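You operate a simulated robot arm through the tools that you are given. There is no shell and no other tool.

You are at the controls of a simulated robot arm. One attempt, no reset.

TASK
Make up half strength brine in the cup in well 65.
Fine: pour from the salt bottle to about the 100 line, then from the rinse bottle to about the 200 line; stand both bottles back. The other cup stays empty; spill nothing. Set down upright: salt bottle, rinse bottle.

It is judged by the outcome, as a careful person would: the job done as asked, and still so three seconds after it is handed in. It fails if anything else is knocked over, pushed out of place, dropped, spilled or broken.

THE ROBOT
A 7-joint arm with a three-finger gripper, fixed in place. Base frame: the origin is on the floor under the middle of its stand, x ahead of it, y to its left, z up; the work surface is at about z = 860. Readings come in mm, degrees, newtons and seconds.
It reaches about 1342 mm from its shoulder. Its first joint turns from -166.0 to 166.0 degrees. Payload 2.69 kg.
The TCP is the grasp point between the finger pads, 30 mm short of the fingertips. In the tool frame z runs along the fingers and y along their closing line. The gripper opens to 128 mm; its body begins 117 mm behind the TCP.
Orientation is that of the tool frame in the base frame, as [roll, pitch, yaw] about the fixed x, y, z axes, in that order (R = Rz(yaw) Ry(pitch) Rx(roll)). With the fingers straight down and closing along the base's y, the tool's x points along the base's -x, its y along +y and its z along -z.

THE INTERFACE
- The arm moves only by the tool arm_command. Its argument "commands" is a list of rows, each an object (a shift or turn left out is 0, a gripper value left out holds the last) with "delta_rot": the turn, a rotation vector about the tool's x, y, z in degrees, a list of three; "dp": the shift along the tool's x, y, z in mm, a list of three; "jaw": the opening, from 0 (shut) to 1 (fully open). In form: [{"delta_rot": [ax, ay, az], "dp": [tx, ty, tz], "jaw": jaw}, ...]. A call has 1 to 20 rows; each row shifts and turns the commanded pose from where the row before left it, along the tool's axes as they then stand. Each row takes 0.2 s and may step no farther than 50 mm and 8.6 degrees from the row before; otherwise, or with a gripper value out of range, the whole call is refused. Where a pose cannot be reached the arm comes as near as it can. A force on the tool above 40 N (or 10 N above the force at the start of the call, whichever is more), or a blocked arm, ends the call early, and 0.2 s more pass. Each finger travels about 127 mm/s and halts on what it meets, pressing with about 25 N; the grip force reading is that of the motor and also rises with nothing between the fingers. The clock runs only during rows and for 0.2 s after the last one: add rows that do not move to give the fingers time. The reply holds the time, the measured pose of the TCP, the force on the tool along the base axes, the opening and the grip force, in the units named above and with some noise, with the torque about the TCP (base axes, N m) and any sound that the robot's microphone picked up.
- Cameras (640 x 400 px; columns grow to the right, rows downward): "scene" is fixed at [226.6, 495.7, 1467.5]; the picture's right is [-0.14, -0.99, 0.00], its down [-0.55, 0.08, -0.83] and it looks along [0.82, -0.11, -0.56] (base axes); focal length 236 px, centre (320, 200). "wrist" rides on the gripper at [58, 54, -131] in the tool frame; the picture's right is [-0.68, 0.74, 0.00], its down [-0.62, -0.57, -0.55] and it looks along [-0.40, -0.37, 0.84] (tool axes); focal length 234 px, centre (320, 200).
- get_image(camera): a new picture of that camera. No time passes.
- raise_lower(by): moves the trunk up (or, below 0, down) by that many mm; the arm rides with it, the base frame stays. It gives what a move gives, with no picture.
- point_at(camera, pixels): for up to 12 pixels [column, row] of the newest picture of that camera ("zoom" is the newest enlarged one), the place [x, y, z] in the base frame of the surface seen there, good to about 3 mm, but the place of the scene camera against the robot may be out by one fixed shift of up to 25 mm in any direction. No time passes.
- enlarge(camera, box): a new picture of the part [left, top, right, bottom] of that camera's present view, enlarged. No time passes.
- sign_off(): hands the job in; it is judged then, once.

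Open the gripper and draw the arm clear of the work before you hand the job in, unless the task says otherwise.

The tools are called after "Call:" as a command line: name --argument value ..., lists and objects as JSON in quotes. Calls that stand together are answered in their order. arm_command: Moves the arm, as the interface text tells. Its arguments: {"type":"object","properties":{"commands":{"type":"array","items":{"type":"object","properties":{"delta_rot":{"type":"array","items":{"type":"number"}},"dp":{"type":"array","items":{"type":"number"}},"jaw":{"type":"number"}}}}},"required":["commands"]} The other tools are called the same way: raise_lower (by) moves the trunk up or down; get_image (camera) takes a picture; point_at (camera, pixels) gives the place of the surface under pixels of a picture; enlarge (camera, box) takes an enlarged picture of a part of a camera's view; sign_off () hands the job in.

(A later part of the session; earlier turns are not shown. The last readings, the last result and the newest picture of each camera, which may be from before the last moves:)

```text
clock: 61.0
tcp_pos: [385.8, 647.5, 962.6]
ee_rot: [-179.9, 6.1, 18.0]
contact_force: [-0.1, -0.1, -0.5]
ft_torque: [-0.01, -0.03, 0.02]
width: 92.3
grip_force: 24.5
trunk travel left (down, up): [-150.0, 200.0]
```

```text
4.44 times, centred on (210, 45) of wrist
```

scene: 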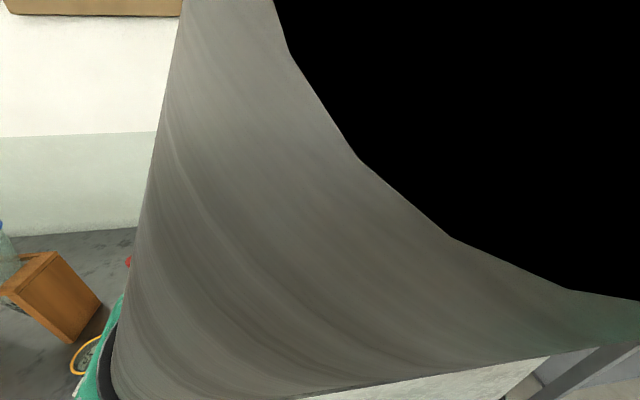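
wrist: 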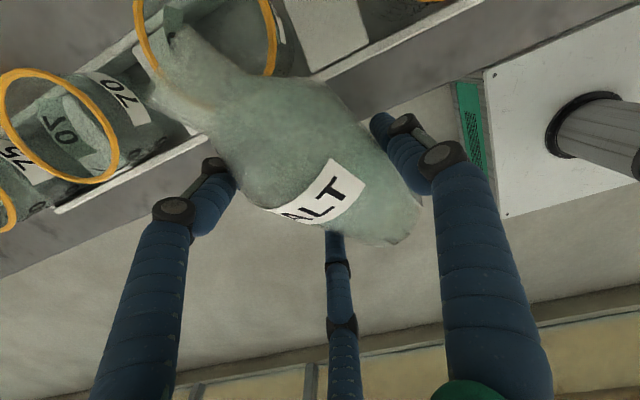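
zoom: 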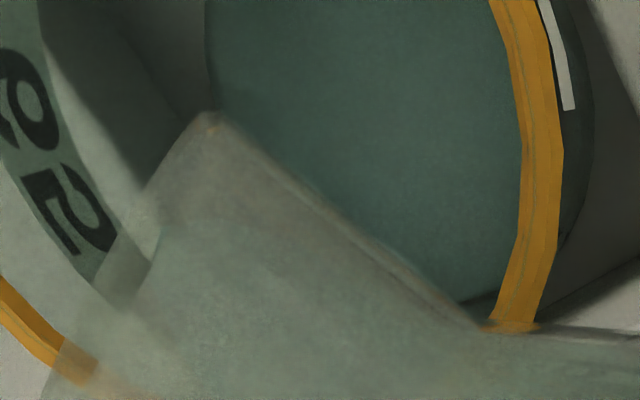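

The surface reads through to the cup floor, so I will judge by the scene camera later. I tip on to 75° in single degrees and hold, watching the stream.

Call:
arm_command --commands '[{"dp": [-0.5, 0, -1.65], "delta_rot": [0, -1, 0]}, {"dp": [-0.5, 0, -1.65], "delta_rot": [0, -1, 0]}, {}, {}, {}]'

Call:
enlarge --camera "wrist" --box '[60, 0, 340, 175]'

```text
clock: 62.2
tcp_pos: [383.2, 647.5, 967.3]
ee_rot: [-179.8, 8.0, 18.0]
contact_force: [0.1, 1.0, -0.8]
ft_torque: [0.01, -0.01, 0.02]
width: 92.0
grip_force: 25.2
trunk travel left (down, up): [-150.0, 200.0]
```

```text
2.29 times, centred on (200, 88) of wrist
```

zoom: 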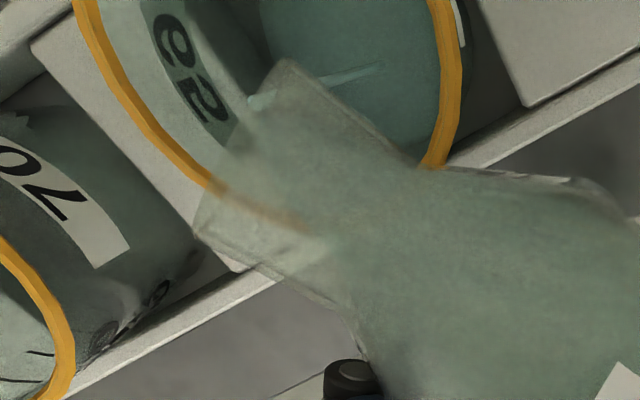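

At 73° a stream runs from the lip (255,100) into the cup at (380,70). I hold until it stops.

Call:
arm_command --commands '[{}, {}, {}]'

Call:
enlarge --camera "wrist" --box '[60, 0, 340, 175]'

```text
clock: 63.0
tcp_pos: [384.6, 648.1, 967.7]
ee_rot: [-179.9, 8.1, 18.1]
contact_force: [0.4, -0.3, -1.2]
ft_torque: [-0.01, -0.02, -0.02]
width: 92.3
grip_force: 25.2
trunk travel left (down, up): [-150.0, 200.0]
```

```text
2.29 times, centred on (200, 88) of wrist
```

zoom: 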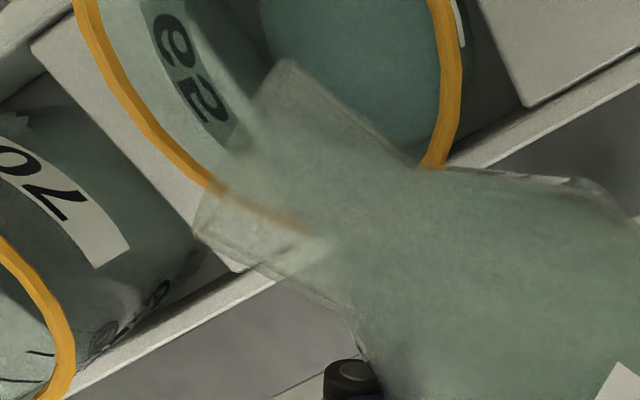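

The flow stopped again, so the poured amount follows the tilt in a controlled way. I go on to 76° and hold until it stops.

Call:
arm_command --commands '[{"dp": [-0.5, 0, -1.65], "delta_rot": [0, -1, 0]}, {}, {"dp": [-0.5, 0, -1.65], "delta_rot": [0, -1, 0]}, {}, {"dp": [-0.5, 0, -1.65], "delta_rot": [0, -1, 0]}, {}, {}, {}, {}]'

Call:
enlarge --camera "wrist" --box '[60, 0, 340, 175]'

```text
clock: 65.0
tcp_pos: [382.9, 647.5, 971.9]
ee_rot: [-179.8, 11.0, 18.0]
contact_force: [0.0, 0.7, -0.2]
ft_torque: [0.01, 0.02, 0.01]
width: 92.3
grip_force: 25.4
trunk travel left (down, up): [-150.0, 200.0]
```

```text
2.29 times, centred on (200, 88) of wrist
```

zoom: 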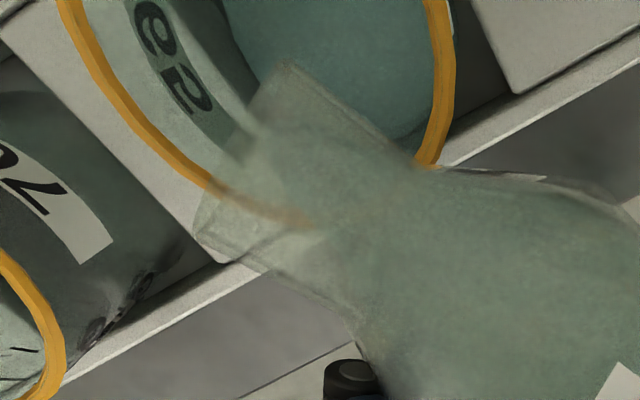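

The flow has stopped at 76°. I now tip back along the same path and raise the bottle, to carry it clear and read the cup with the scene camera.

Call:
arm_command --commands '[{"dp": [2.28, 0, 6.48], "delta_rot": [0, 4, 0]}, {"dp": [1.96, 0, 4.49], "delta_rot": [0, 4, 0]}, {"dp": [2.04, 0, 4.5], "delta_rot": [0, 4, 0]}, {"dp": [2.34, 0, 3.54], "delta_rot": [0, 4, 0]}, {"dp": [2.58, 0, 1.53], "delta_rot": [0, 4, 0]}, {"dp": [3.16, 0, 0.5], "delta_rot": [0, 4, 0]}, {"dp": [3.78, 0, -0.36], "delta_rot": [0, 4, 0]}, {"dp": [10.8, 0, -35.4]}, {"dp": [10.8, 0, -35.4]}, {"dp": [10.8, 0, -35.4]}, {"delta_rot": [0, 4.5, 0]}, {"delta_rot": [0, 4.5, 0]}, {"delta_rot": [0, 4.5, 0]}, {"delta_rot": [0, 4.5, 0]}, {}]'

Call:
get_image --camera "wrist"

Call:
get_image --camera "scene"

```text
clock: 68.2
tcp_pos: [398.8, 651.7, 1064.4]
ee_rot: [-179.9, -35.1, 18.0]
contact_force: [-1.0, 0.0, -1.5]
ft_torque: [0.02, 0.02, -0.01]
width: 92.0
grip_force: 25.2
trunk travel left (down, up): [-150.0, 200.0]
```

```text
taken
```

wrist: 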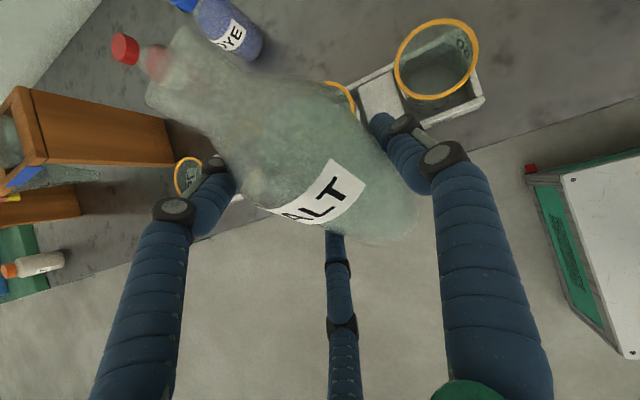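

```text
taken
```

scene: 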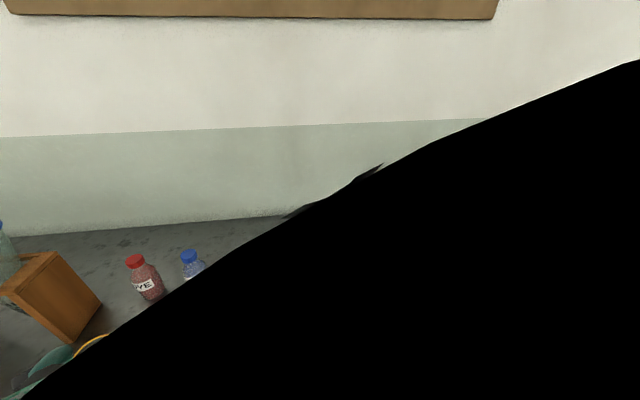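

The bottle is back at 30° and 1064 high. I carry it over to the far side as before, so the scene camera can see cup 65.

Call:
arm_command --commands '[{"dp": [12, 3.5, 8.4]}, {"dp": [23.3, 6.87, 16.3]}, {"dp": [23.3, 6.87, 16.3]}, {"dp": [23.3, 6.87, 16.3]}, {"dp": [23.3, 6.87, 16.3]}, {"dp": [23.3, 6.87, 16.3]}, {"dp": [23.3, 6.87, 16.3]}, {"dp": [23.3, 6.87, 16.3]}, {"dp": [23.3, 6.87, 16.3]}, {"dp": [23.3, 6.87, 16.3]}, {"dp": [11.3, 3.4, 7.9]}, {}]'

Call:
enlarge --camera "scene" --box '[185, 305, 265, 385]'

Call:
get_image --camera "scene"

```text
clock: 70.8
tcp_pos: [690.8, 676.7, 1064.4]
ee_rot: [-179.9, -35.0, 18.0]
contact_force: [0.0, 0.2, -1.5]
ft_torque: [0.01, 0.0, -0.01]
width: 92.0
grip_force: 25.0
trunk travel left (down, up): [-150.0, 200.0]
```

```text
5.00 times, centred on (225, 345) of scene
```

zoom: 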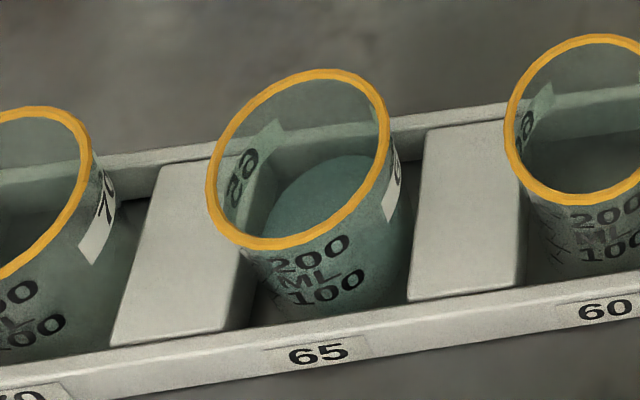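

```text
taken
```

scene: 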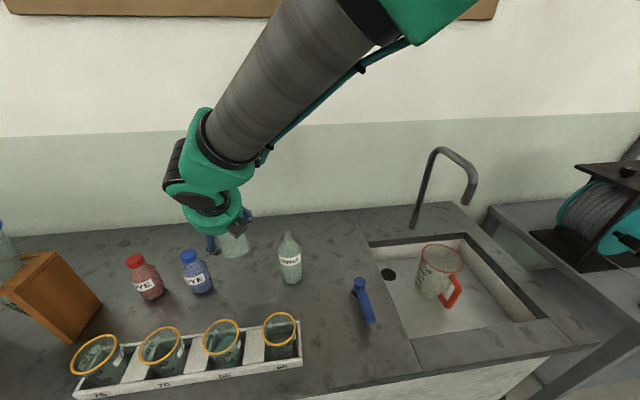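

Cup 65 now holds liquid: the surface's far edge shows at (330,155) in the zoom, which works out to z≈900, close to where the "100" text sits on the front. I zoom further in to compare with the marks.

Call:
enlarge --camera "scene" --box '[203, 315, 243, 375]'

Call:
enlarge --camera "scene" --box '[212, 345, 240, 372]'

Call:
enlarge --camera "scene" --box '[262, 305, 302, 365]'

```text
6.67 times, centred on (223, 345) of scene
```

zoom: 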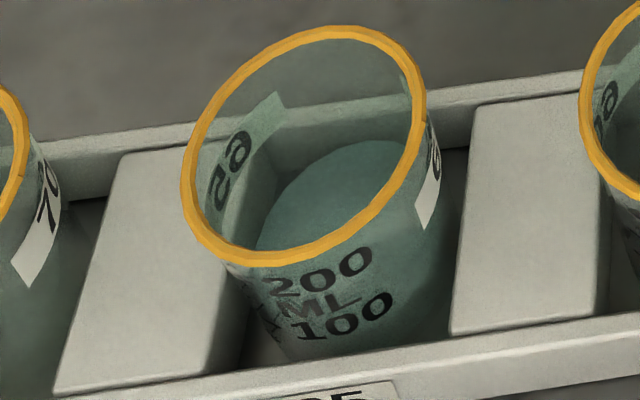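

```text
14.81 times, centred on (226, 358) of scene
```

zoom: 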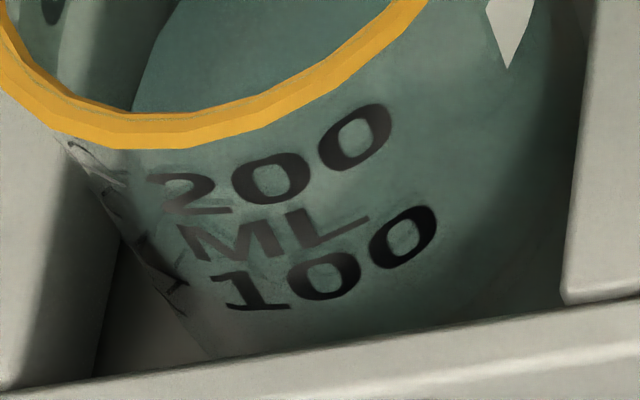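

```text
6.67 times, centred on (282, 335) of scene
```

zoom: 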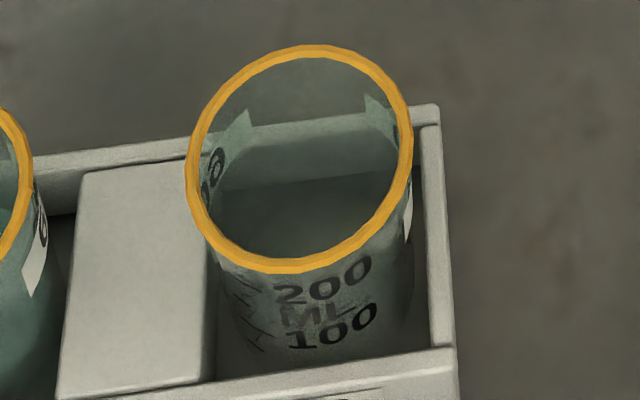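

The surface edge fits a height of about z≈895, while the "100" text centre works out at z≈902, so it is roughly 85 mL. I zoom in once more on the surface edge to check this.

Call:
enlarge --camera "scene" --box '[208, 325, 240, 350]'

Call:
enlarge --camera "scene" --box '[206, 345, 226, 370]'

```text
16.00 times, centred on (224, 338) of scene
```

zoom: 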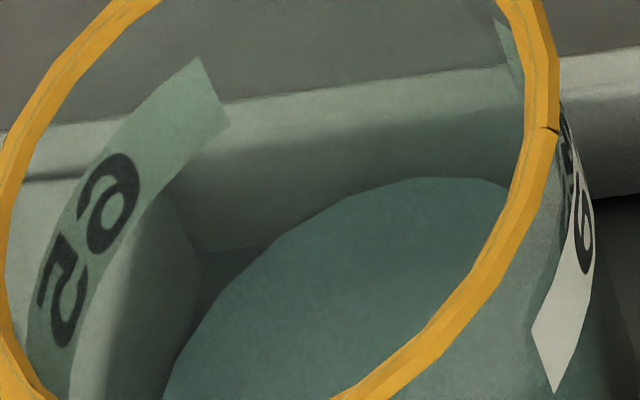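

```text
16.00 times, centred on (216, 358) of scene
```

zoom: 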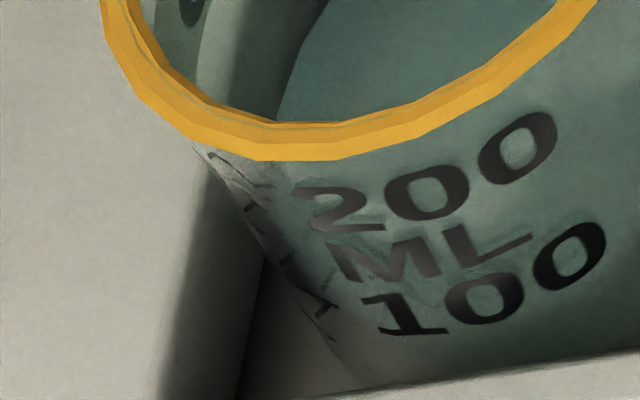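

The edge fits z≈895 against roughly 900 for the 100 line, so the cup holds somewhat under 100 mL. I carry the bottle back along the same path, to 48° in front of the cup.

Call:
arm_command --commands '[{"dp": [-12, -3.5, -8.4]}, {"dp": [-23.3, -6.87, -16.3]}, {"dp": [-23.3, -6.87, -16.3]}, {"dp": [-23.3, -6.87, -16.3]}, {"dp": [-23.3, -6.87, -16.3]}, {"dp": [-23.3, -6.87, -16.3]}, {"dp": [-23.3, -6.87, -16.3]}, {"dp": [-23.3, -6.87, -16.3]}, {"dp": [-23.3, -6.87, -16.3]}, {"dp": [-23.3, -6.87, -16.3]}, {"dp": [-11.3, -3.4, -7.9]}, {"delta_rot": [0, -4.5, 0]}, {"delta_rot": [0, -4.5, 0]}, {"delta_rot": [0, -4.5, 0]}, {"delta_rot": [0, -4.5, 0]}, {"dp": [-10.8, 0, 35.4]}, {"dp": [-10.8, 0, 35.4]}, {"dp": [-10.8, 0, 35.4]}, {}]'

Call:
get_image --camera "wrist"

```text
clock: 74.8
tcp_pos: [401.9, 652.7, 954.2]
ee_rot: [-179.9, -16.9, 18.1]
contact_force: [-0.2, 0.3, -0.9]
ft_torque: [-0.01, 0.01, 0.0]
width: 92.3
grip_force: 24.8
trunk travel left (down, up): [-150.0, 200.0]
```

```text
taken
```

wrist: 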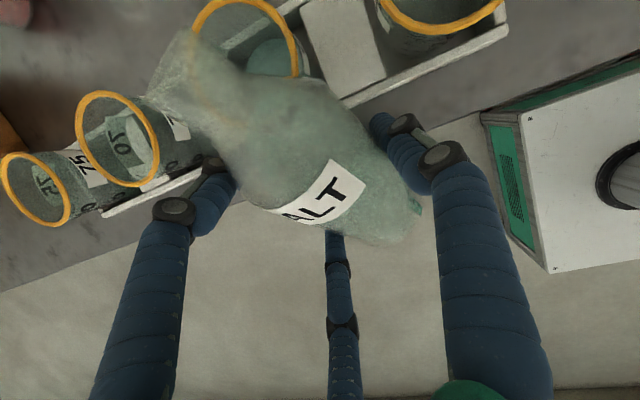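

The pose repeats within about 2 mm. I tip on to 76° (no new flow expected before that) and then look.

Call:
arm_command --commands '[{"dp": [-2.66, 0, -0.18], "delta_rot": [0, -3, 0]}, {"dp": [-2.66, 0, -0.18], "delta_rot": [0, -3, 0]}, {"dp": [-1.98, 0, -1.1], "delta_rot": [0, -3, 0]}, {"dp": [-1.98, 0, -1.1], "delta_rot": [0, -3, 0]}, {"dp": [-1.05, 0, -1.85], "delta_rot": [0, -2, 0]}, {"dp": [-1.05, 0, -1.85], "delta_rot": [0, -2, 0]}, {"dp": [-0.86, 0, -2.3], "delta_rot": [0, -2, 0]}, {"dp": [-0.86, 0, -2.3], "delta_rot": [0, -2, 0]}, {"dp": [-0.75, 0, -2.4], "delta_rot": [0, -2, 0]}, {"dp": [-0.75, 0, -2.4], "delta_rot": [0, -2, 0]}, {"dp": [-1.0, 0, -3.3], "delta_rot": [0, -2, 0]}, {"dp": [-1.0, 0, -3.3], "delta_rot": [0, -2, 0]}, {}]'

Call:
enlarge --camera "wrist" --box '[60, 0, 340, 175]'

```text
clock: 77.6
tcp_pos: [383.9, 648.1, 972.9]
ee_rot: [-179.8, 10.9, 18.1]
contact_force: [0.6, 0.2, -0.8]
ft_torque: [0.04, 0.05, -0.01]
width: 92.1
grip_force: 25.0
trunk travel left (down, up): [-150.0, 200.0]
```

```text
2.29 times, centred on (200, 88) of wrist
```

zoom: 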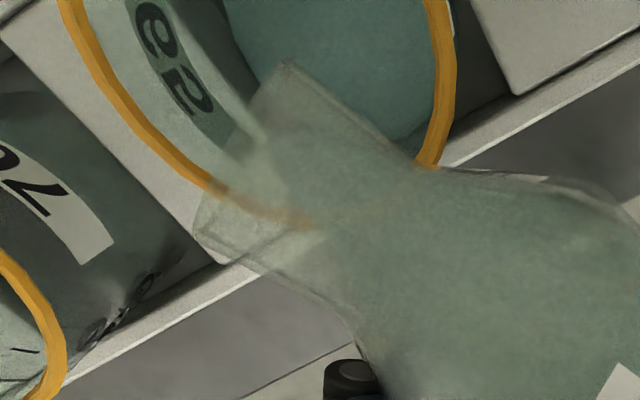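

No new flow at 76°, the same as before. I add 1.3° and hold until it stops.

Call:
arm_command --commands '[{"dp": [-0.3, 0, -1.1], "delta_rot": [0, -0.65, 0]}, {"dp": [-0.3, 0, -1.1], "delta_rot": [0, -0.65, 0]}, {}, {}, {}, {}, {}]'

Call:
enlarge --camera "wrist" --box '[60, 0, 340, 175]'

```text
clock: 79.2
tcp_pos: [383.5, 647.2, 975.2]
ee_rot: [-179.9, 12.4, 18.1]
contact_force: [-0.6, 0.3, -1.3]
ft_torque: [0.02, -0.01, 0.0]
width: 92.4
grip_force: 25.0
trunk travel left (down, up): [-150.0, 200.0]
```

```text
2.29 times, centred on (200, 88) of wrist
```

zoom: 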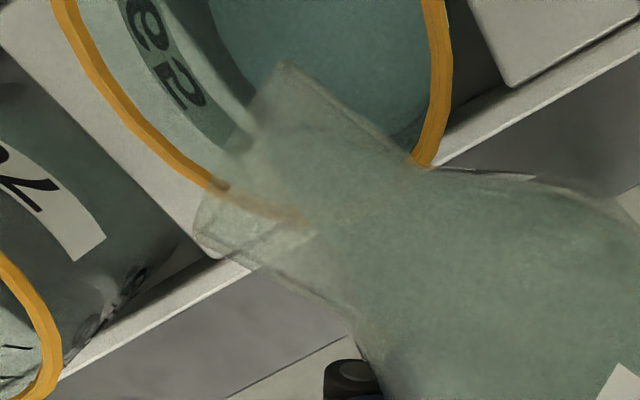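

The flow has stopped and the surface edge moved out a little. I tip back and carry the bottle away again to read the cup.

Call:
arm_command --commands '[{"dp": [0.6, 0, 2.2], "delta_rot": [0, 1.3, 0]}, {"dp": [2.28, 0, 6.48], "delta_rot": [0, 4, 0]}, {"dp": [1.96, 0, 4.49], "delta_rot": [0, 4, 0]}, {"dp": [2.04, 0, 4.5], "delta_rot": [0, 4, 0]}, {"dp": [2.34, 0, 3.54], "delta_rot": [0, 4, 0]}, {"dp": [2.58, 0, 1.53], "delta_rot": [0, 4, 0]}, {"dp": [3.16, 0, 0.5], "delta_rot": [0, 4, 0]}, {"dp": [3.78, 0, -0.36], "delta_rot": [0, 4, 0]}, {"dp": [10.8, 0, -35.4]}, {"dp": [10.8, 0, -35.4]}, {"dp": [10.8, 0, -35.4]}, {"delta_rot": [0, 4.5, 0]}, {"delta_rot": [0, 4.5, 0]}, {"delta_rot": [0, 4.5, 0]}, {"delta_rot": [0, 4.5, 0]}, {}]'

Call:
arm_command --commands '[{"dp": [12, 3.5, 8.4]}, {"dp": [23.3, 6.87, 16.3]}, {"dp": [23.3, 6.87, 16.3]}, {"dp": [23.3, 6.87, 16.3]}, {"dp": [23.3, 6.87, 16.3]}, {"dp": [23.3, 6.87, 16.3]}, {"dp": [23.3, 6.87, 16.3]}, {"dp": [23.3, 6.87, 16.3]}, {"dp": [23.3, 6.87, 16.3]}, {"dp": [23.3, 6.87, 16.3]}, {"dp": [11.3, 3.4, 7.9]}, {}]'

Call:
enlarge --camera "scene" --box '[208, 325, 240, 350]'

Call:
enlarge --camera "scene" --box '[203, 315, 243, 375]'

```text
clock: 82.6
tcp_pos: [399.5, 653.3, 1064.1]
ee_rot: [-179.8, -35.1, 17.9]
contact_force: [-0.4, 0.0, -1.2]
ft_torque: [0.02, 0.02, -0.03]
width: 92.2
grip_force: 25.2
trunk travel left (down, up): [-150.0, 200.0]
```

```text
clock: 85.2
tcp_pos: [691.8, 676.1, 1064.1]
ee_rot: [-179.9, -35.1, 17.9]
contact_force: [0.7, 0.2, -0.7]
ft_torque: [-0.02, -0.02, 0.02]
width: 92.1
grip_force: 25.0
trunk travel left (down, up): [-150.0, 200.0]
```

```text
16.00 times, centred on (224, 338) of scene
```

zoom: 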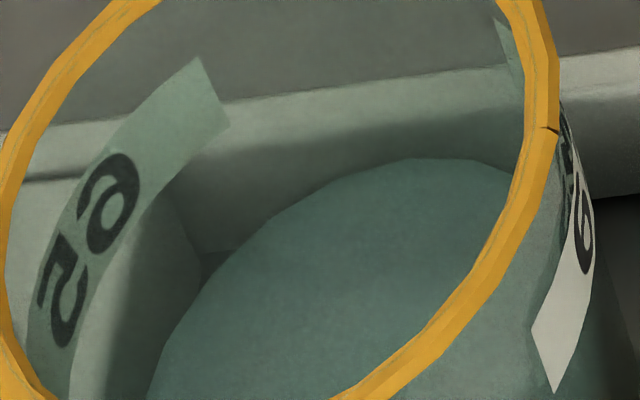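

```text
6.67 times, centred on (223, 345) of scene
```

zoom: 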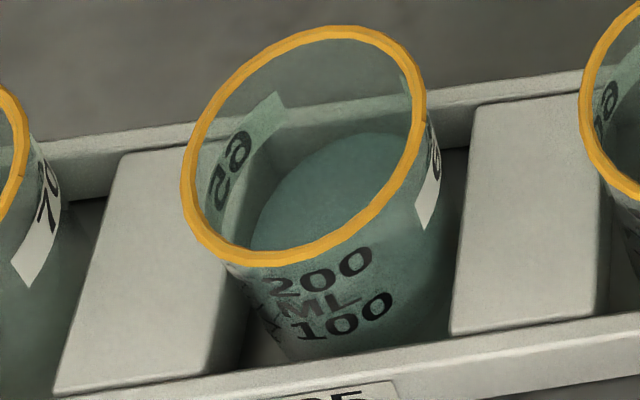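

The edge rose by about 1.2 px, i.e. to z≈899–900, level with the "100" text's centre as far as I can compute. To know how the tick lines sit against the text, I look at the empty neighbour cups' markings.

Call:
enlarge --camera "scene" --box '[66, 335, 130, 400]'

Call:
enlarge --camera "scene" --box '[264, 335, 300, 362]'

Call:
enlarge --camera "scene" --box '[136, 340, 190, 385]'

Call:
get_image --camera "wrist"

```text
6.15 times, centred on (98, 368) of scene
```

zoom: 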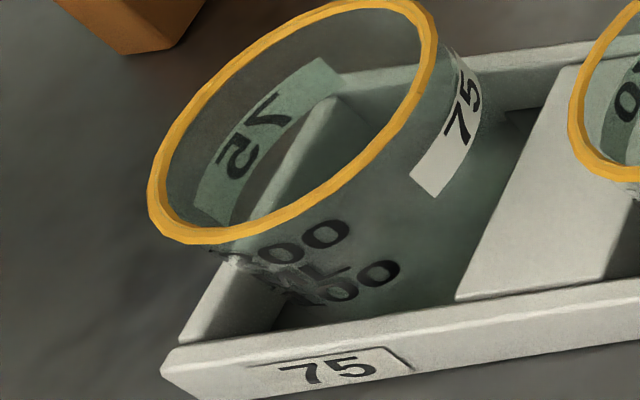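

```text
14.81 times, centred on (282, 348) of scene
```

zoom: 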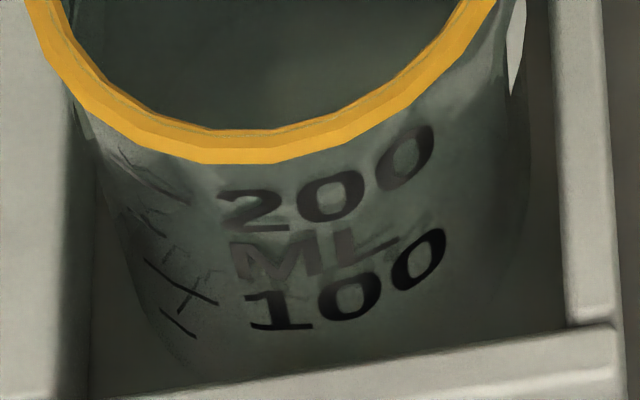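

```text
8.89 times, centred on (163, 362) of scene
```

zoom: 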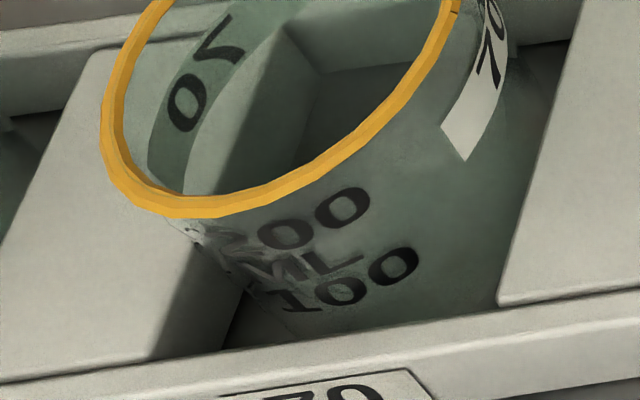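

```text
taken
```

wrist: 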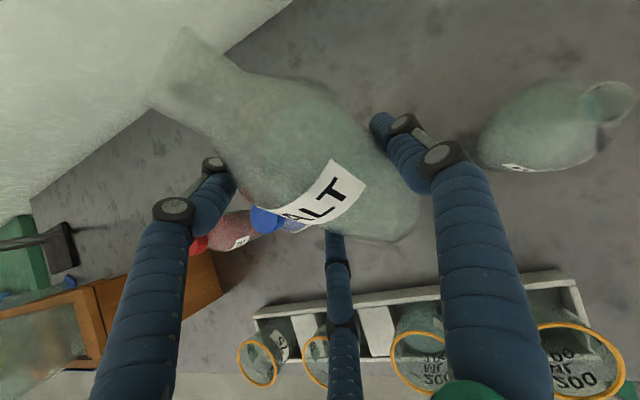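

The tick for 100 on the empty cup lines up with the centre of its "100" text, so cup 65 is now about at its 100 line. The wrist view also shows cup 65 at (420,355) with its marks seen from behind; I enlarge that as a cross-check.

Call:
enlarge --camera "wrist" --box '[380, 295, 470, 400]'

Call:
enlarge --camera "wrist" --box '[520, 310, 640, 400]'

```text
3.81 times, centred on (425, 348) of wrist
```

zoom: 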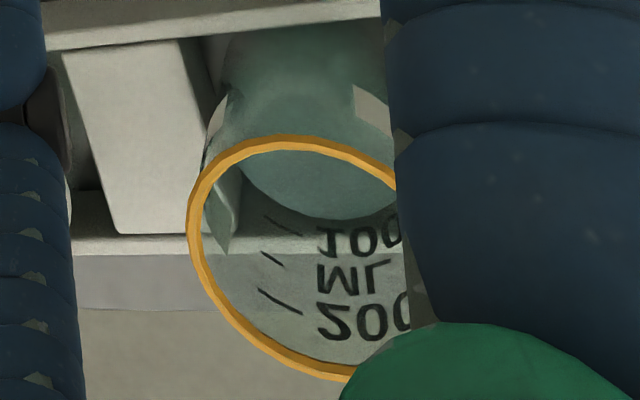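

```text
4.44 times, centred on (580, 355) of wrist
```

zoom: 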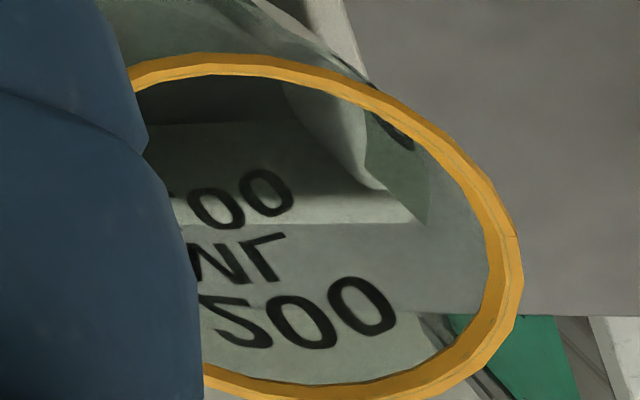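

This view is clear: inside the cup, the ticks for 100, 150 and 200 lie at about (282,226), (274,262) and (280,302), and the liquid's edge at x≈280 is near row 203, below the 100 tick. I zoom in more to judge how far below.

Call:
enlarge --camera "wrist" --box '[400, 335, 440, 375]'

```text
10.00 times, centred on (420, 355) of wrist
```

zoom: 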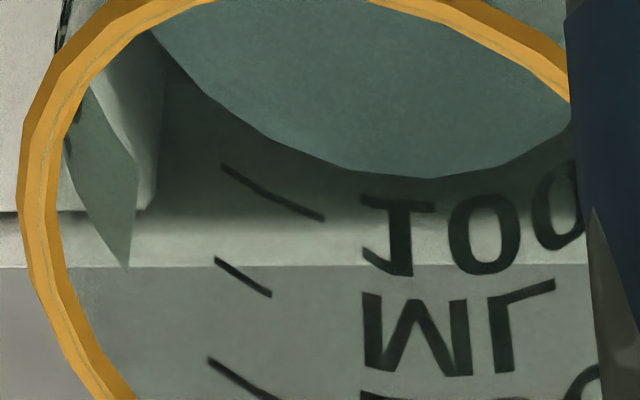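

The ticks read clearly: the liquid's edge lies about two thirds of a 50 mL step below the 100 tick, so the cup holds roughly 67 mL. I go back to pour about 33 mL more, which should need a tilt of nearly 80°.

Call:
arm_command --commands '[{"dp": [-12, -3.5, -8.4]}, {"dp": [-23.3, -6.87, -16.3]}, {"dp": [-23.3, -6.87, -16.3]}, {"dp": [-23.3, -6.87, -16.3]}, {"dp": [-23.3, -6.87, -16.3]}, {"dp": [-23.3, -6.87, -16.3]}, {"dp": [-23.3, -6.87, -16.3]}, {"dp": [-23.3, -6.87, -16.3]}, {"dp": [-23.3, -6.87, -16.3]}, {"dp": [-23.3, -6.87, -16.3]}, {"dp": [-11.3, -3.4, -7.9]}, {"delta_rot": [0, -4.5, 0]}, {"delta_rot": [0, -4.5, 0]}, {"delta_rot": [0, -4.5, 0]}, {"delta_rot": [0, -4.5, 0]}, {"dp": [-10.8, 0, 35.4]}, {"dp": [-10.8, 0, 35.4]}, {"dp": [-10.8, 0, 35.4]}, {}]'

Call:
arm_command --commands '[{"dp": [-2.66, 0, -0.18], "delta_rot": [0, -3, 0]}, {"dp": [-2.66, 0, -0.18], "delta_rot": [0, -3, 0]}, {"dp": [-1.98, 0, -1.1], "delta_rot": [0, -3, 0]}, {"dp": [-1.98, 0, -1.1], "delta_rot": [0, -3, 0]}, {"dp": [-1.05, 0, -1.85], "delta_rot": [0, -2, 0]}, {"dp": [-1.05, 0, -1.85], "delta_rot": [0, -2, 0]}, {"dp": [-0.86, 0, -2.3], "delta_rot": [0, -2, 0]}, {"dp": [-0.86, 0, -2.3], "delta_rot": [0, -2, 0]}, {"dp": [-0.75, 0, -2.4], "delta_rot": [0, -2, 0]}, {"dp": [-0.75, 0, -2.4], "delta_rot": [0, -2, 0]}, {"dp": [-1.0, 0, -3.3], "delta_rot": [0, -2, 0]}, {"dp": [-1.0, 0, -3.3], "delta_rot": [0, -2, 0]}, {}]'

Call:
enlarge --camera "wrist" --box '[60, 0, 340, 175]'

```text
clock: 89.2
tcp_pos: [399.0, 654.0, 953.1]
ee_rot: [-179.9, -17.0, 18.0]
contact_force: [0.1, -0.2, -0.8]
ft_torque: [-0.04, 0.03, 0.01]
width: 92.3
grip_force: 25.1
trunk travel left (down, up): [-150.0, 200.0]
```

```text
clock: 92.0
tcp_pos: [385.1, 648.1, 973.6]
ee_rot: [-179.9, 11.0, 18.1]
contact_force: [0.5, -0.1, -0.5]
ft_torque: [0.02, 0.02, -0.05]
width: 92.2
grip_force: 24.8
trunk travel left (down, up): [-150.0, 200.0]
```

```text
2.29 times, centred on (200, 88) of wrist
```

zoom: 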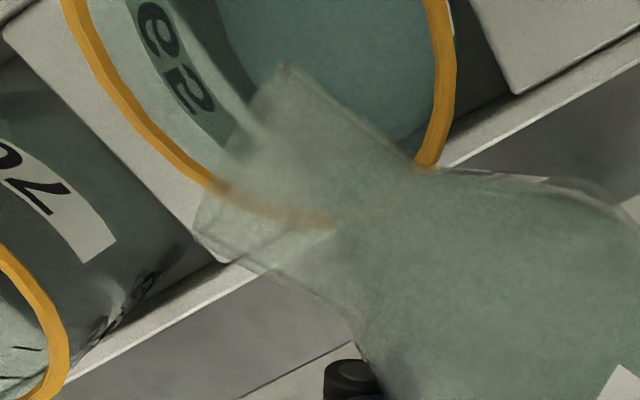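

The bottle is at 76° over the cup as before. I tip in small steps to 79.6° and hold until the flow stops.

Call:
arm_command --commands '[{"dp": [-0.45, 0, -1.5], "delta_rot": [0, -0.9, 0]}, {"dp": [-0.45, 0, -1.5], "delta_rot": [0, -0.9, 0]}, {}, {}, {"dp": [-0.45, 0, -1.5], "delta_rot": [0, -0.9, 0]}, {}, {}, {"dp": [-0.45, 0, -1.5], "delta_rot": [0, -0.9, 0]}, {}, {}, {}, {}, {}]'

Call:
enlarge --camera "wrist" --box '[60, 0, 340, 175]'

```text
clock: 94.8
tcp_pos: [384.4, 647.6, 979.8]
ee_rot: [-179.9, 14.5, 18.1]
contact_force: [0.2, 0.2, -1.1]
ft_torque: [-0.01, -0.01, 0.01]
width: 92.2
grip_force: 25.8
trunk travel left (down, up): [-150.0, 200.0]
```

```text
2.29 times, centred on (200, 88) of wrist
```

zoom: 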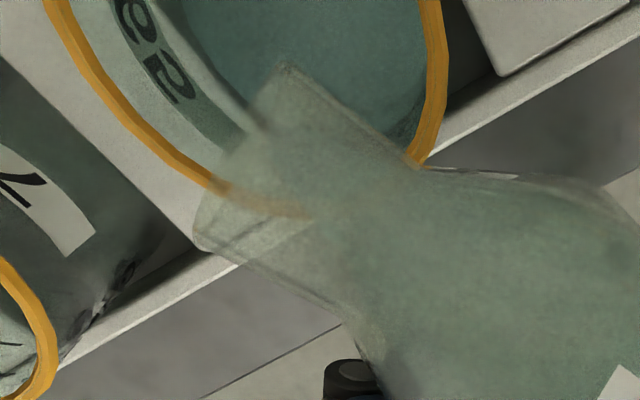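

The flow has stopped at 79.5°. I tip back, carry the bottle to the far side again and read the cup through the wrist camera.

Call:
arm_command --commands '[{"dp": [1.8, 0, 6.0], "delta_rot": [0, 3.6, 0]}, {"dp": [2.28, 0, 6.48], "delta_rot": [0, 4, 0]}, {"dp": [1.96, 0, 4.49], "delta_rot": [0, 4, 0]}, {"dp": [2.04, 0, 4.5], "delta_rot": [0, 4, 0]}, {"dp": [2.34, 0, 3.54], "delta_rot": [0, 4, 0]}, {"dp": [2.58, 0, 1.53], "delta_rot": [0, 4, 0]}, {"dp": [3.16, 0, 0.5], "delta_rot": [0, 4, 0]}, {"dp": [3.78, 0, -0.36], "delta_rot": [0, 4, 0]}, {"dp": [10.8, 0, -35.4]}, {"dp": [10.8, 0, -35.4]}, {"dp": [10.8, 0, -35.4]}, {"delta_rot": [0, 4.5, 0]}, {"delta_rot": [0, 4.5, 0]}, {"delta_rot": [0, 4.5, 0]}, {"delta_rot": [0, 4.5, 0]}, {}]'

Call:
arm_command --commands '[{"dp": [12, 3.5, 8.4]}, {"dp": [23.3, 6.87, 16.3]}, {"dp": [23.3, 6.87, 16.3]}, {"dp": [23.3, 6.87, 16.3]}, {"dp": [23.3, 6.87, 16.3]}, {"dp": [23.3, 6.87, 16.3]}, {"dp": [23.3, 6.87, 16.3]}, {"dp": [23.3, 6.87, 16.3]}, {"dp": [23.3, 6.87, 16.3]}, {"dp": [23.3, 6.87, 16.3]}, {"dp": [11.3, 3.4, 7.9]}, {}, {}]'

Call:
enlarge --camera "wrist" --box '[400, 335, 440, 375]'

Call:
enlarge --camera "scene" --box '[203, 315, 243, 375]'

```text
clock: 98.2
tcp_pos: [399.0, 652.1, 1064.5]
ee_rot: [-179.8, -35.2, 17.9]
contact_force: [0.2, 0.9, -0.8]
ft_torque: [0.02, 0.02, -0.03]
width: 92.2
grip_force: 24.9
trunk travel left (down, up): [-150.0, 200.0]
```

```text
clock: 101.0
tcp_pos: [689.9, 674.9, 1066.9]
ee_rot: [-179.9, -35.0, 18.0]
contact_force: [-0.1, -0.6, -0.9]
ft_torque: [0.03, 0.0, -0.01]
width: 92.5
grip_force: 24.8
trunk travel left (down, up): [-150.0, 200.0]
```

```text
10.00 times, centred on (420, 355) of wrist
```

zoom: 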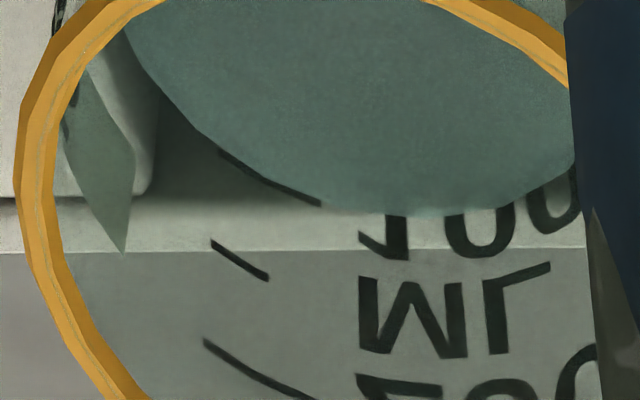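

```text
6.67 times, centred on (223, 345) of scene
```

zoom: 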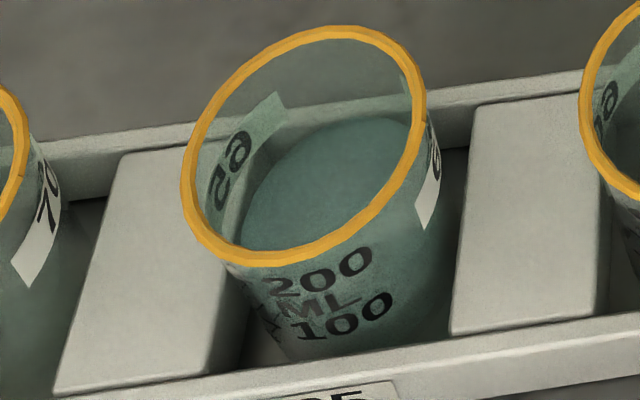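

The liquid's edge now runs right along the 100 tick, so the salt pour is done. I stand the bottle upright again at this height and yaw the tool to 30°, ready to set it back in its old place at about (691,650).

Call:
arm_command --commands '[{"delta_rot": [0, 4.3, 0]}, {"delta_rot": [0, 4.3, 0]}, {"delta_rot": [0, 4.3, 0]}, {"delta_rot": [0, 4.3, 0]}, {"delta_rot": [0, 4.3, 0]}, {"delta_rot": [0, 4.3, 0]}, {"delta_rot": [0, 4.2, 0]}, {}, {"delta_rot": [3.626, 0, -1.69]}, {"delta_rot": [3.626, 0, -1.69]}, {"delta_rot": [3.626, 0, -1.69]}, {}]'

Call:
get_image --camera "wrist"

Call:
get_image --camera "scene"

```text
clock: 103.6
tcp_pos: [689.5, 674.4, 1065.8]
ee_rot: [-179.8, -65.1, 29.9]
contact_force: [-0.4, 0.1, -0.3]
ft_torque: [-0.02, 0.06, -0.02]
width: 92.2
grip_force: 24.8
trunk travel left (down, up): [-150.0, 200.0]
```

```text
taken
```

wrist: 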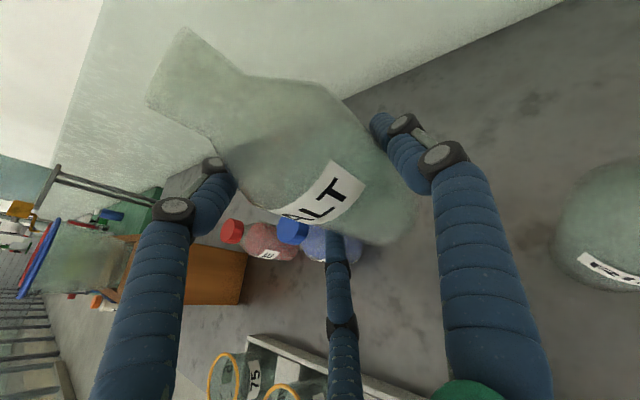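

```text
taken
```

scene: 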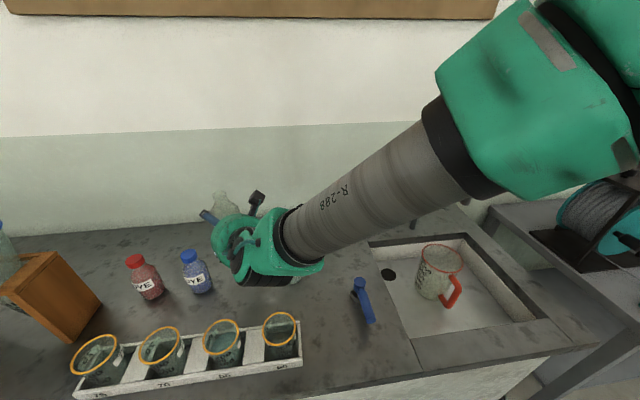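

The bottle is upright at yaw 30°. Before lowering I check where the blue dye bottle stands relative to my left fingers.

Call:
point_at --camera "scene" --pixels '[[197, 278], [186, 278], [208, 272], [189, 257], [203, 290], [148, 284], [289, 270], [278, 255]]'

```text
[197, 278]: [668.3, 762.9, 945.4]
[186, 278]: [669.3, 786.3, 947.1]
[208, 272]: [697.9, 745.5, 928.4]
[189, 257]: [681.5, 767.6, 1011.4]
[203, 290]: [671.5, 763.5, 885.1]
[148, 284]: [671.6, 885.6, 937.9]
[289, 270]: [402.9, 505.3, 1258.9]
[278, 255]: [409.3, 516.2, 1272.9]
```

The blue dye bottle (≈(694,777)) is well clear. I move over the old place and lower to TCP z≈960.

Call:
arm_command --commands '[{"dp": [-25, 2.3, 8.5]}, {"dp": [-25, 2.3, 8.5]}, {"dp": [-25, 2.3, 8.5]}, {"dp": [-25, 2.3, 8.5]}, {}, {}]'

Call:
get_image --camera "wrist"

Call:
enlarge --camera "scene" --box '[150, 210, 330, 390]'

```text
clock: 105.0
tcp_pos: [683.9, 660.8, 961.8]
ee_rot: [-179.8, -65.2, 29.9]
contact_force: [-0.1, -0.9, -0.3]
ft_torque: [0.03, 0.04, -0.01]
width: 91.9
grip_force: 24.8
trunk travel left (down, up): [-150.0, 200.0]
```

```text
taken
```

wrist: 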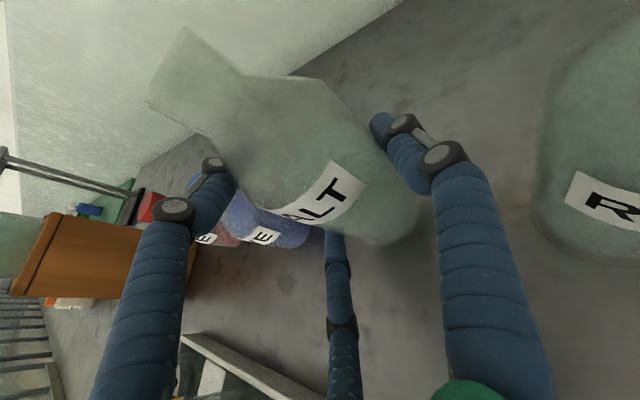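

```text
2.22 times, centred on (240, 300) of scene
```

zoom: 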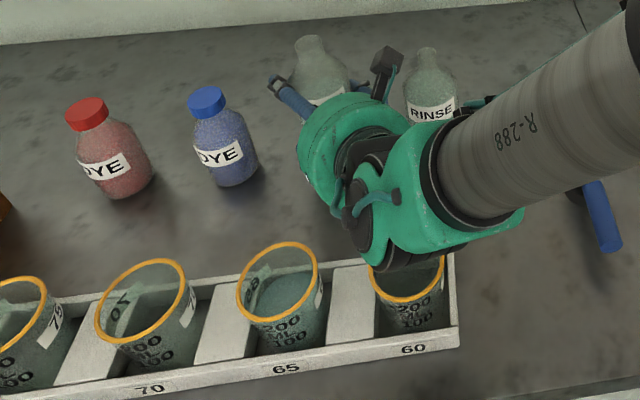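

The place is free. I lower the last 30 mm, slower at the end, until the base touches.

Call:
arm_command --commands '[{"dp": [-7.25, 0, 3.38]}, {"dp": [-7.25, 0, 3.38]}, {"dp": [-5.44, 0, 2.54]}, {"dp": [-2.72, 0, 1.27]}, {"dp": [-1.81, 0, 0.85]}, {"dp": [-1.81, 0, 0.85]}, {}]'

Call:
enlarge --camera "scene" --box '[150, 210, 330, 390]'

```text
clock: 106.6
tcp_pos: [684.6, 662.1, 931.9]
ee_rot: [-179.8, -65.1, 29.9]
contact_force: [-0.9, 0.7, 3.2]
ft_torque: [0.06, 0.1, -0.01]
width: 92.1
grip_force: 24.9
trunk travel left (down, up): [-150.0, 200.0]
```

```text
2.22 times, centred on (240, 300) of scene
```

zoom: 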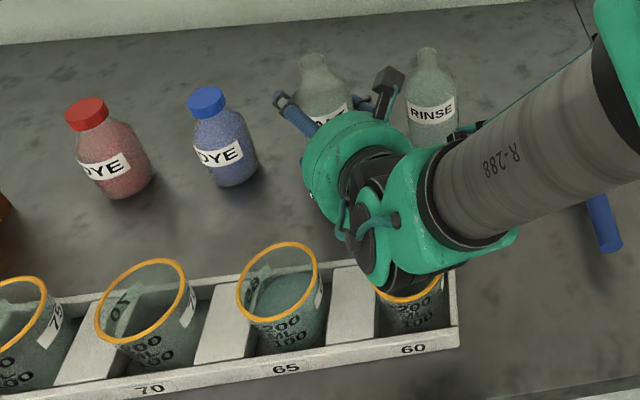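

The bench takes 3.2 N, so the base is down. I open the fingers slowly and look.

Call:
arm_command --commands '[{"dp": [-0.45, 0, 0.2]}, {"jaw": 0.715}, {"jaw": 0.725}, {"jaw": 0.735}, {"jaw": 0.75}, {"jaw": 0.77}, {"jaw": 0.8}, {"jaw": 0.82}, {}]'

Call:
get_image --camera "wrist"

Call:
enlarge --camera "scene" --box '[150, 210, 330, 390]'

```text
clock: 108.6
tcp_pos: [684.6, 662.5, 929.8]
ee_rot: [-179.8, -65.1, 30.0]
contact_force: [0.0, 0.1, -0.3]
ft_torque: [0.02, -0.01, -0.03]
width: 105.0
grip_force: 0.0
trunk travel left (down, up): [-150.0, 200.0]
```

```text
taken
```

wrist: 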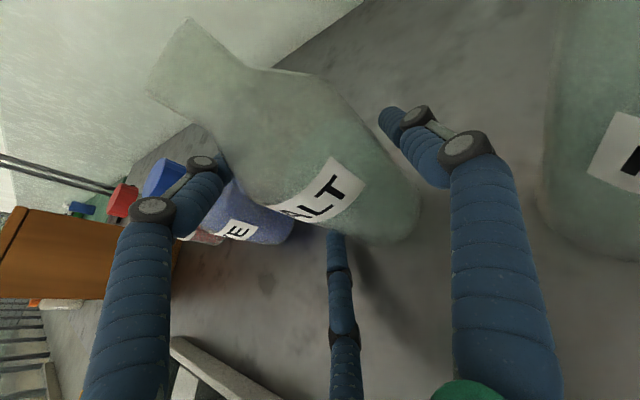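

```text
2.22 times, centred on (240, 300) of scene
```

zoom: 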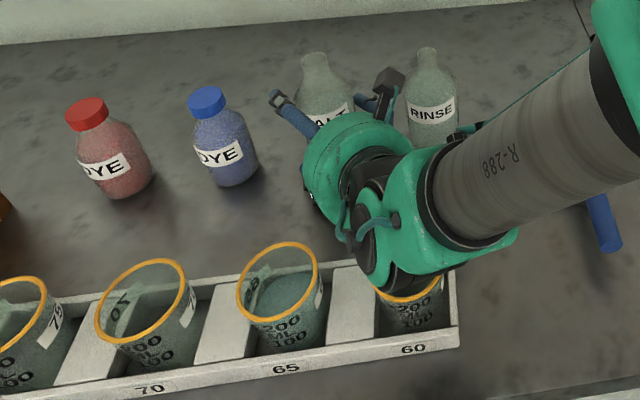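

The salt bottle stands free and upright. I withdraw 80 mm along the tool axis and then rise straight up.

Call:
arm_command --commands '[{"dp": [0, 0, -12]}, {"dp": [0, 0, -16]}, {"dp": [0, 0, -18]}, {"dp": [0, 0, -18]}, {"dp": [0, 0, -16]}, {"dp": [27.2, 0, -12.7]}, {"dp": [31.7, 0, -14.8]}, {"dp": [31.7, 0, -14.8]}, {"dp": [31.7, 0, -14.8]}, {}]'

Call:
get_image --camera "wrist"

Call:
get_image --camera "scene"

```text
clock: 110.8
tcp_pos: [621.5, 622.8, 1100.7]
ee_rot: [-179.8, -65.0, 29.9]
contact_force: [0.1, 0.0, 0.3]
ft_torque: [-0.02, 0.01, 0.0]
width: 105.1
grip_force: 0.2
trunk travel left (down, up): [-150.0, 200.0]
```

```text
taken
```

wrist: 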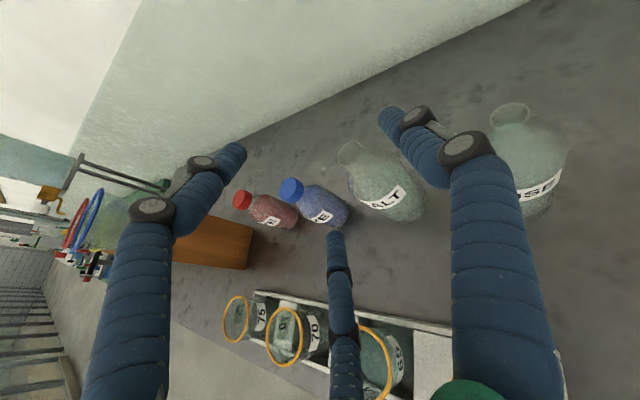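

```text
taken
```

scene: 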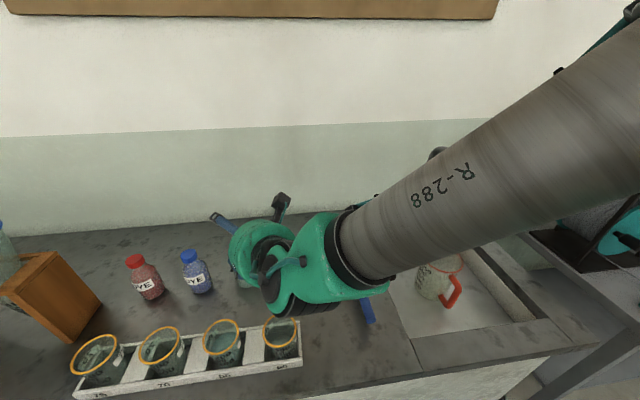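

The salt bottle stands upright in place. Next the rinse bottle: I yaw back to 18° and move at this height to a point behind it, opening the jaw to 0.94.

Call:
arm_command --commands '[{"delta_rot": [-3.626, 0, 1.69], "jaw": 0.94}, {"delta_rot": [-3.626, 0, 1.69]}, {"delta_rot": [-3.626, 0, 1.69]}, {"dp": [-7, 25.8, -15.1]}, {"dp": [-7, 25.8, -15.1]}, {"dp": [-7, 25.8, -15.1]}, {"dp": [-7, 25.8, -15.1]}, {}]'

Call:
get_image --camera "wrist"

Call:
get_image --camera "scene"

```text
clock: 112.6
tcp_pos: [592.4, 501.8, 1100.5]
ee_rot: [-179.8, -65.1, 17.8]
contact_force: [-0.8, 0.0, -0.3]
ft_torque: [0.01, 0.04, 0.01]
width: 120.3
grip_force: 0.1
trunk travel left (down, up): [-150.0, 200.0]
```

```text
taken
```

wrist: 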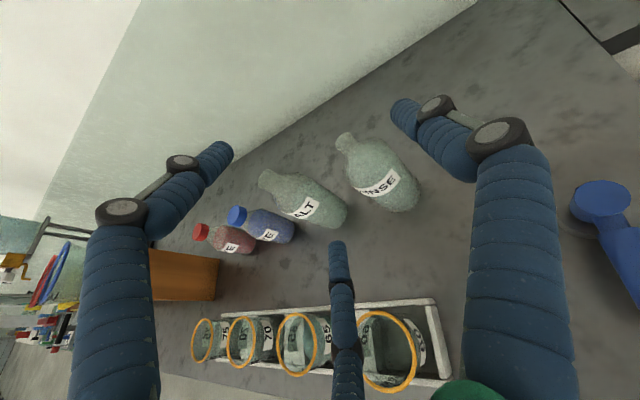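

```text
taken
```

scene: 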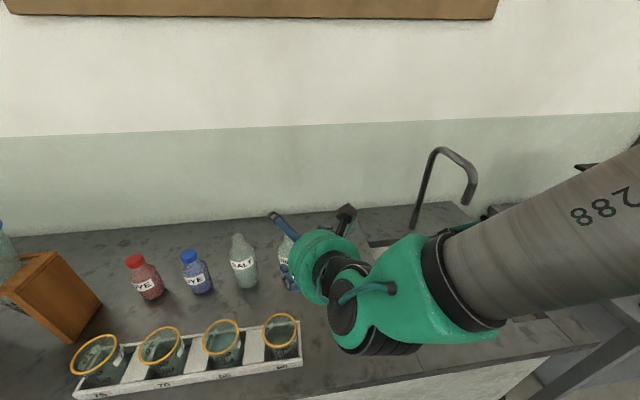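

The salt bottle is back at its original scene position (243,262). I now measure the rinse bottle in the wrist view at about (378,172).

Call:
enlarge --camera "wrist" --box '[250, 120, 440, 240]'

Call:
point_at --camera "wrist" --pixels '[[378, 187], [370, 190], [390, 183], [388, 200], [375, 200], [398, 205], [360, 185], [412, 185], [300, 210], [320, 210], [318, 222], [345, 142]]'

```text
3.33 times, centred on (345, 180) of wrist
```

zoom: 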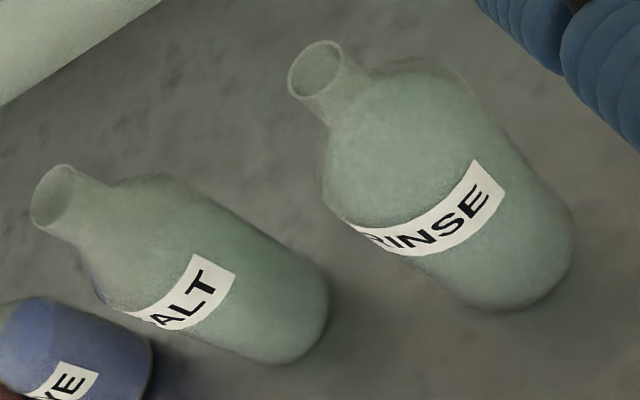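

```text
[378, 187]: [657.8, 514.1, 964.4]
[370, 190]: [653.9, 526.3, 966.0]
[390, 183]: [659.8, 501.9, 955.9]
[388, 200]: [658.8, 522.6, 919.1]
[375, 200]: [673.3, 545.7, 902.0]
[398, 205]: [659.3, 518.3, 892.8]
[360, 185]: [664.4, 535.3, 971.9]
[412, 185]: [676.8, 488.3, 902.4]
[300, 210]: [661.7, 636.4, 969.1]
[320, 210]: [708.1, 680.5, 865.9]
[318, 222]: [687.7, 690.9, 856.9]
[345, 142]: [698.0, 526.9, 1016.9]
```

The rinse bottle's centre comes out at about (690,520). I lower to the hover point behind it and advance the first 50 mm along the tool axis.

Call:
arm_command --commands '[{"dp": [-31.4, 0.3, 14.65]}, {"dp": [-31.4, 0.3, 14.65]}, {"dp": [-31.4, 0.3, 14.65]}, {"dp": [0, 0, 25]}, {"dp": [0, 0, 25]}, {}]'

Call:
get_image --camera "wrist"

Call:
get_image --camera "scene"

```text
clock: 114.0
tcp_pos: [634.6, 520.2, 974.8]
ee_rot: [-179.8, -65.0, 17.9]
contact_force: [0.5, -0.2, -0.9]
ft_torque: [-0.03, 0.01, 0.0]
width: 120.5
grip_force: 0.0
trunk travel left (down, up): [-150.0, 200.0]
```

```text
taken
```

wrist: 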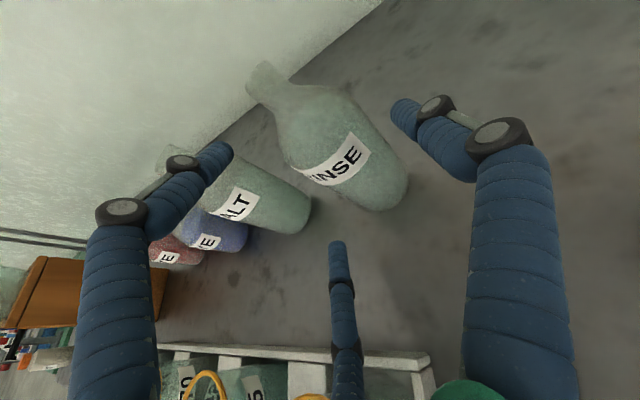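

```text
taken
```

scene: 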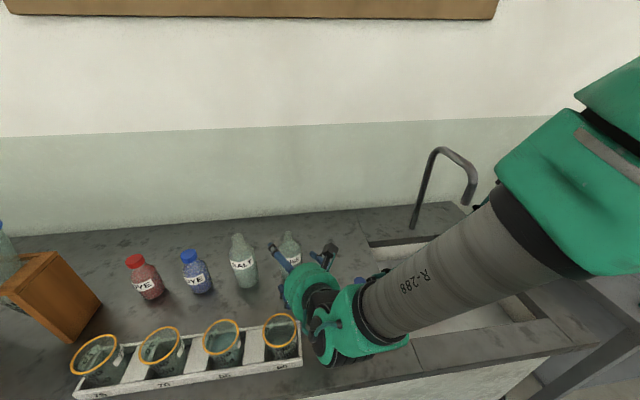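

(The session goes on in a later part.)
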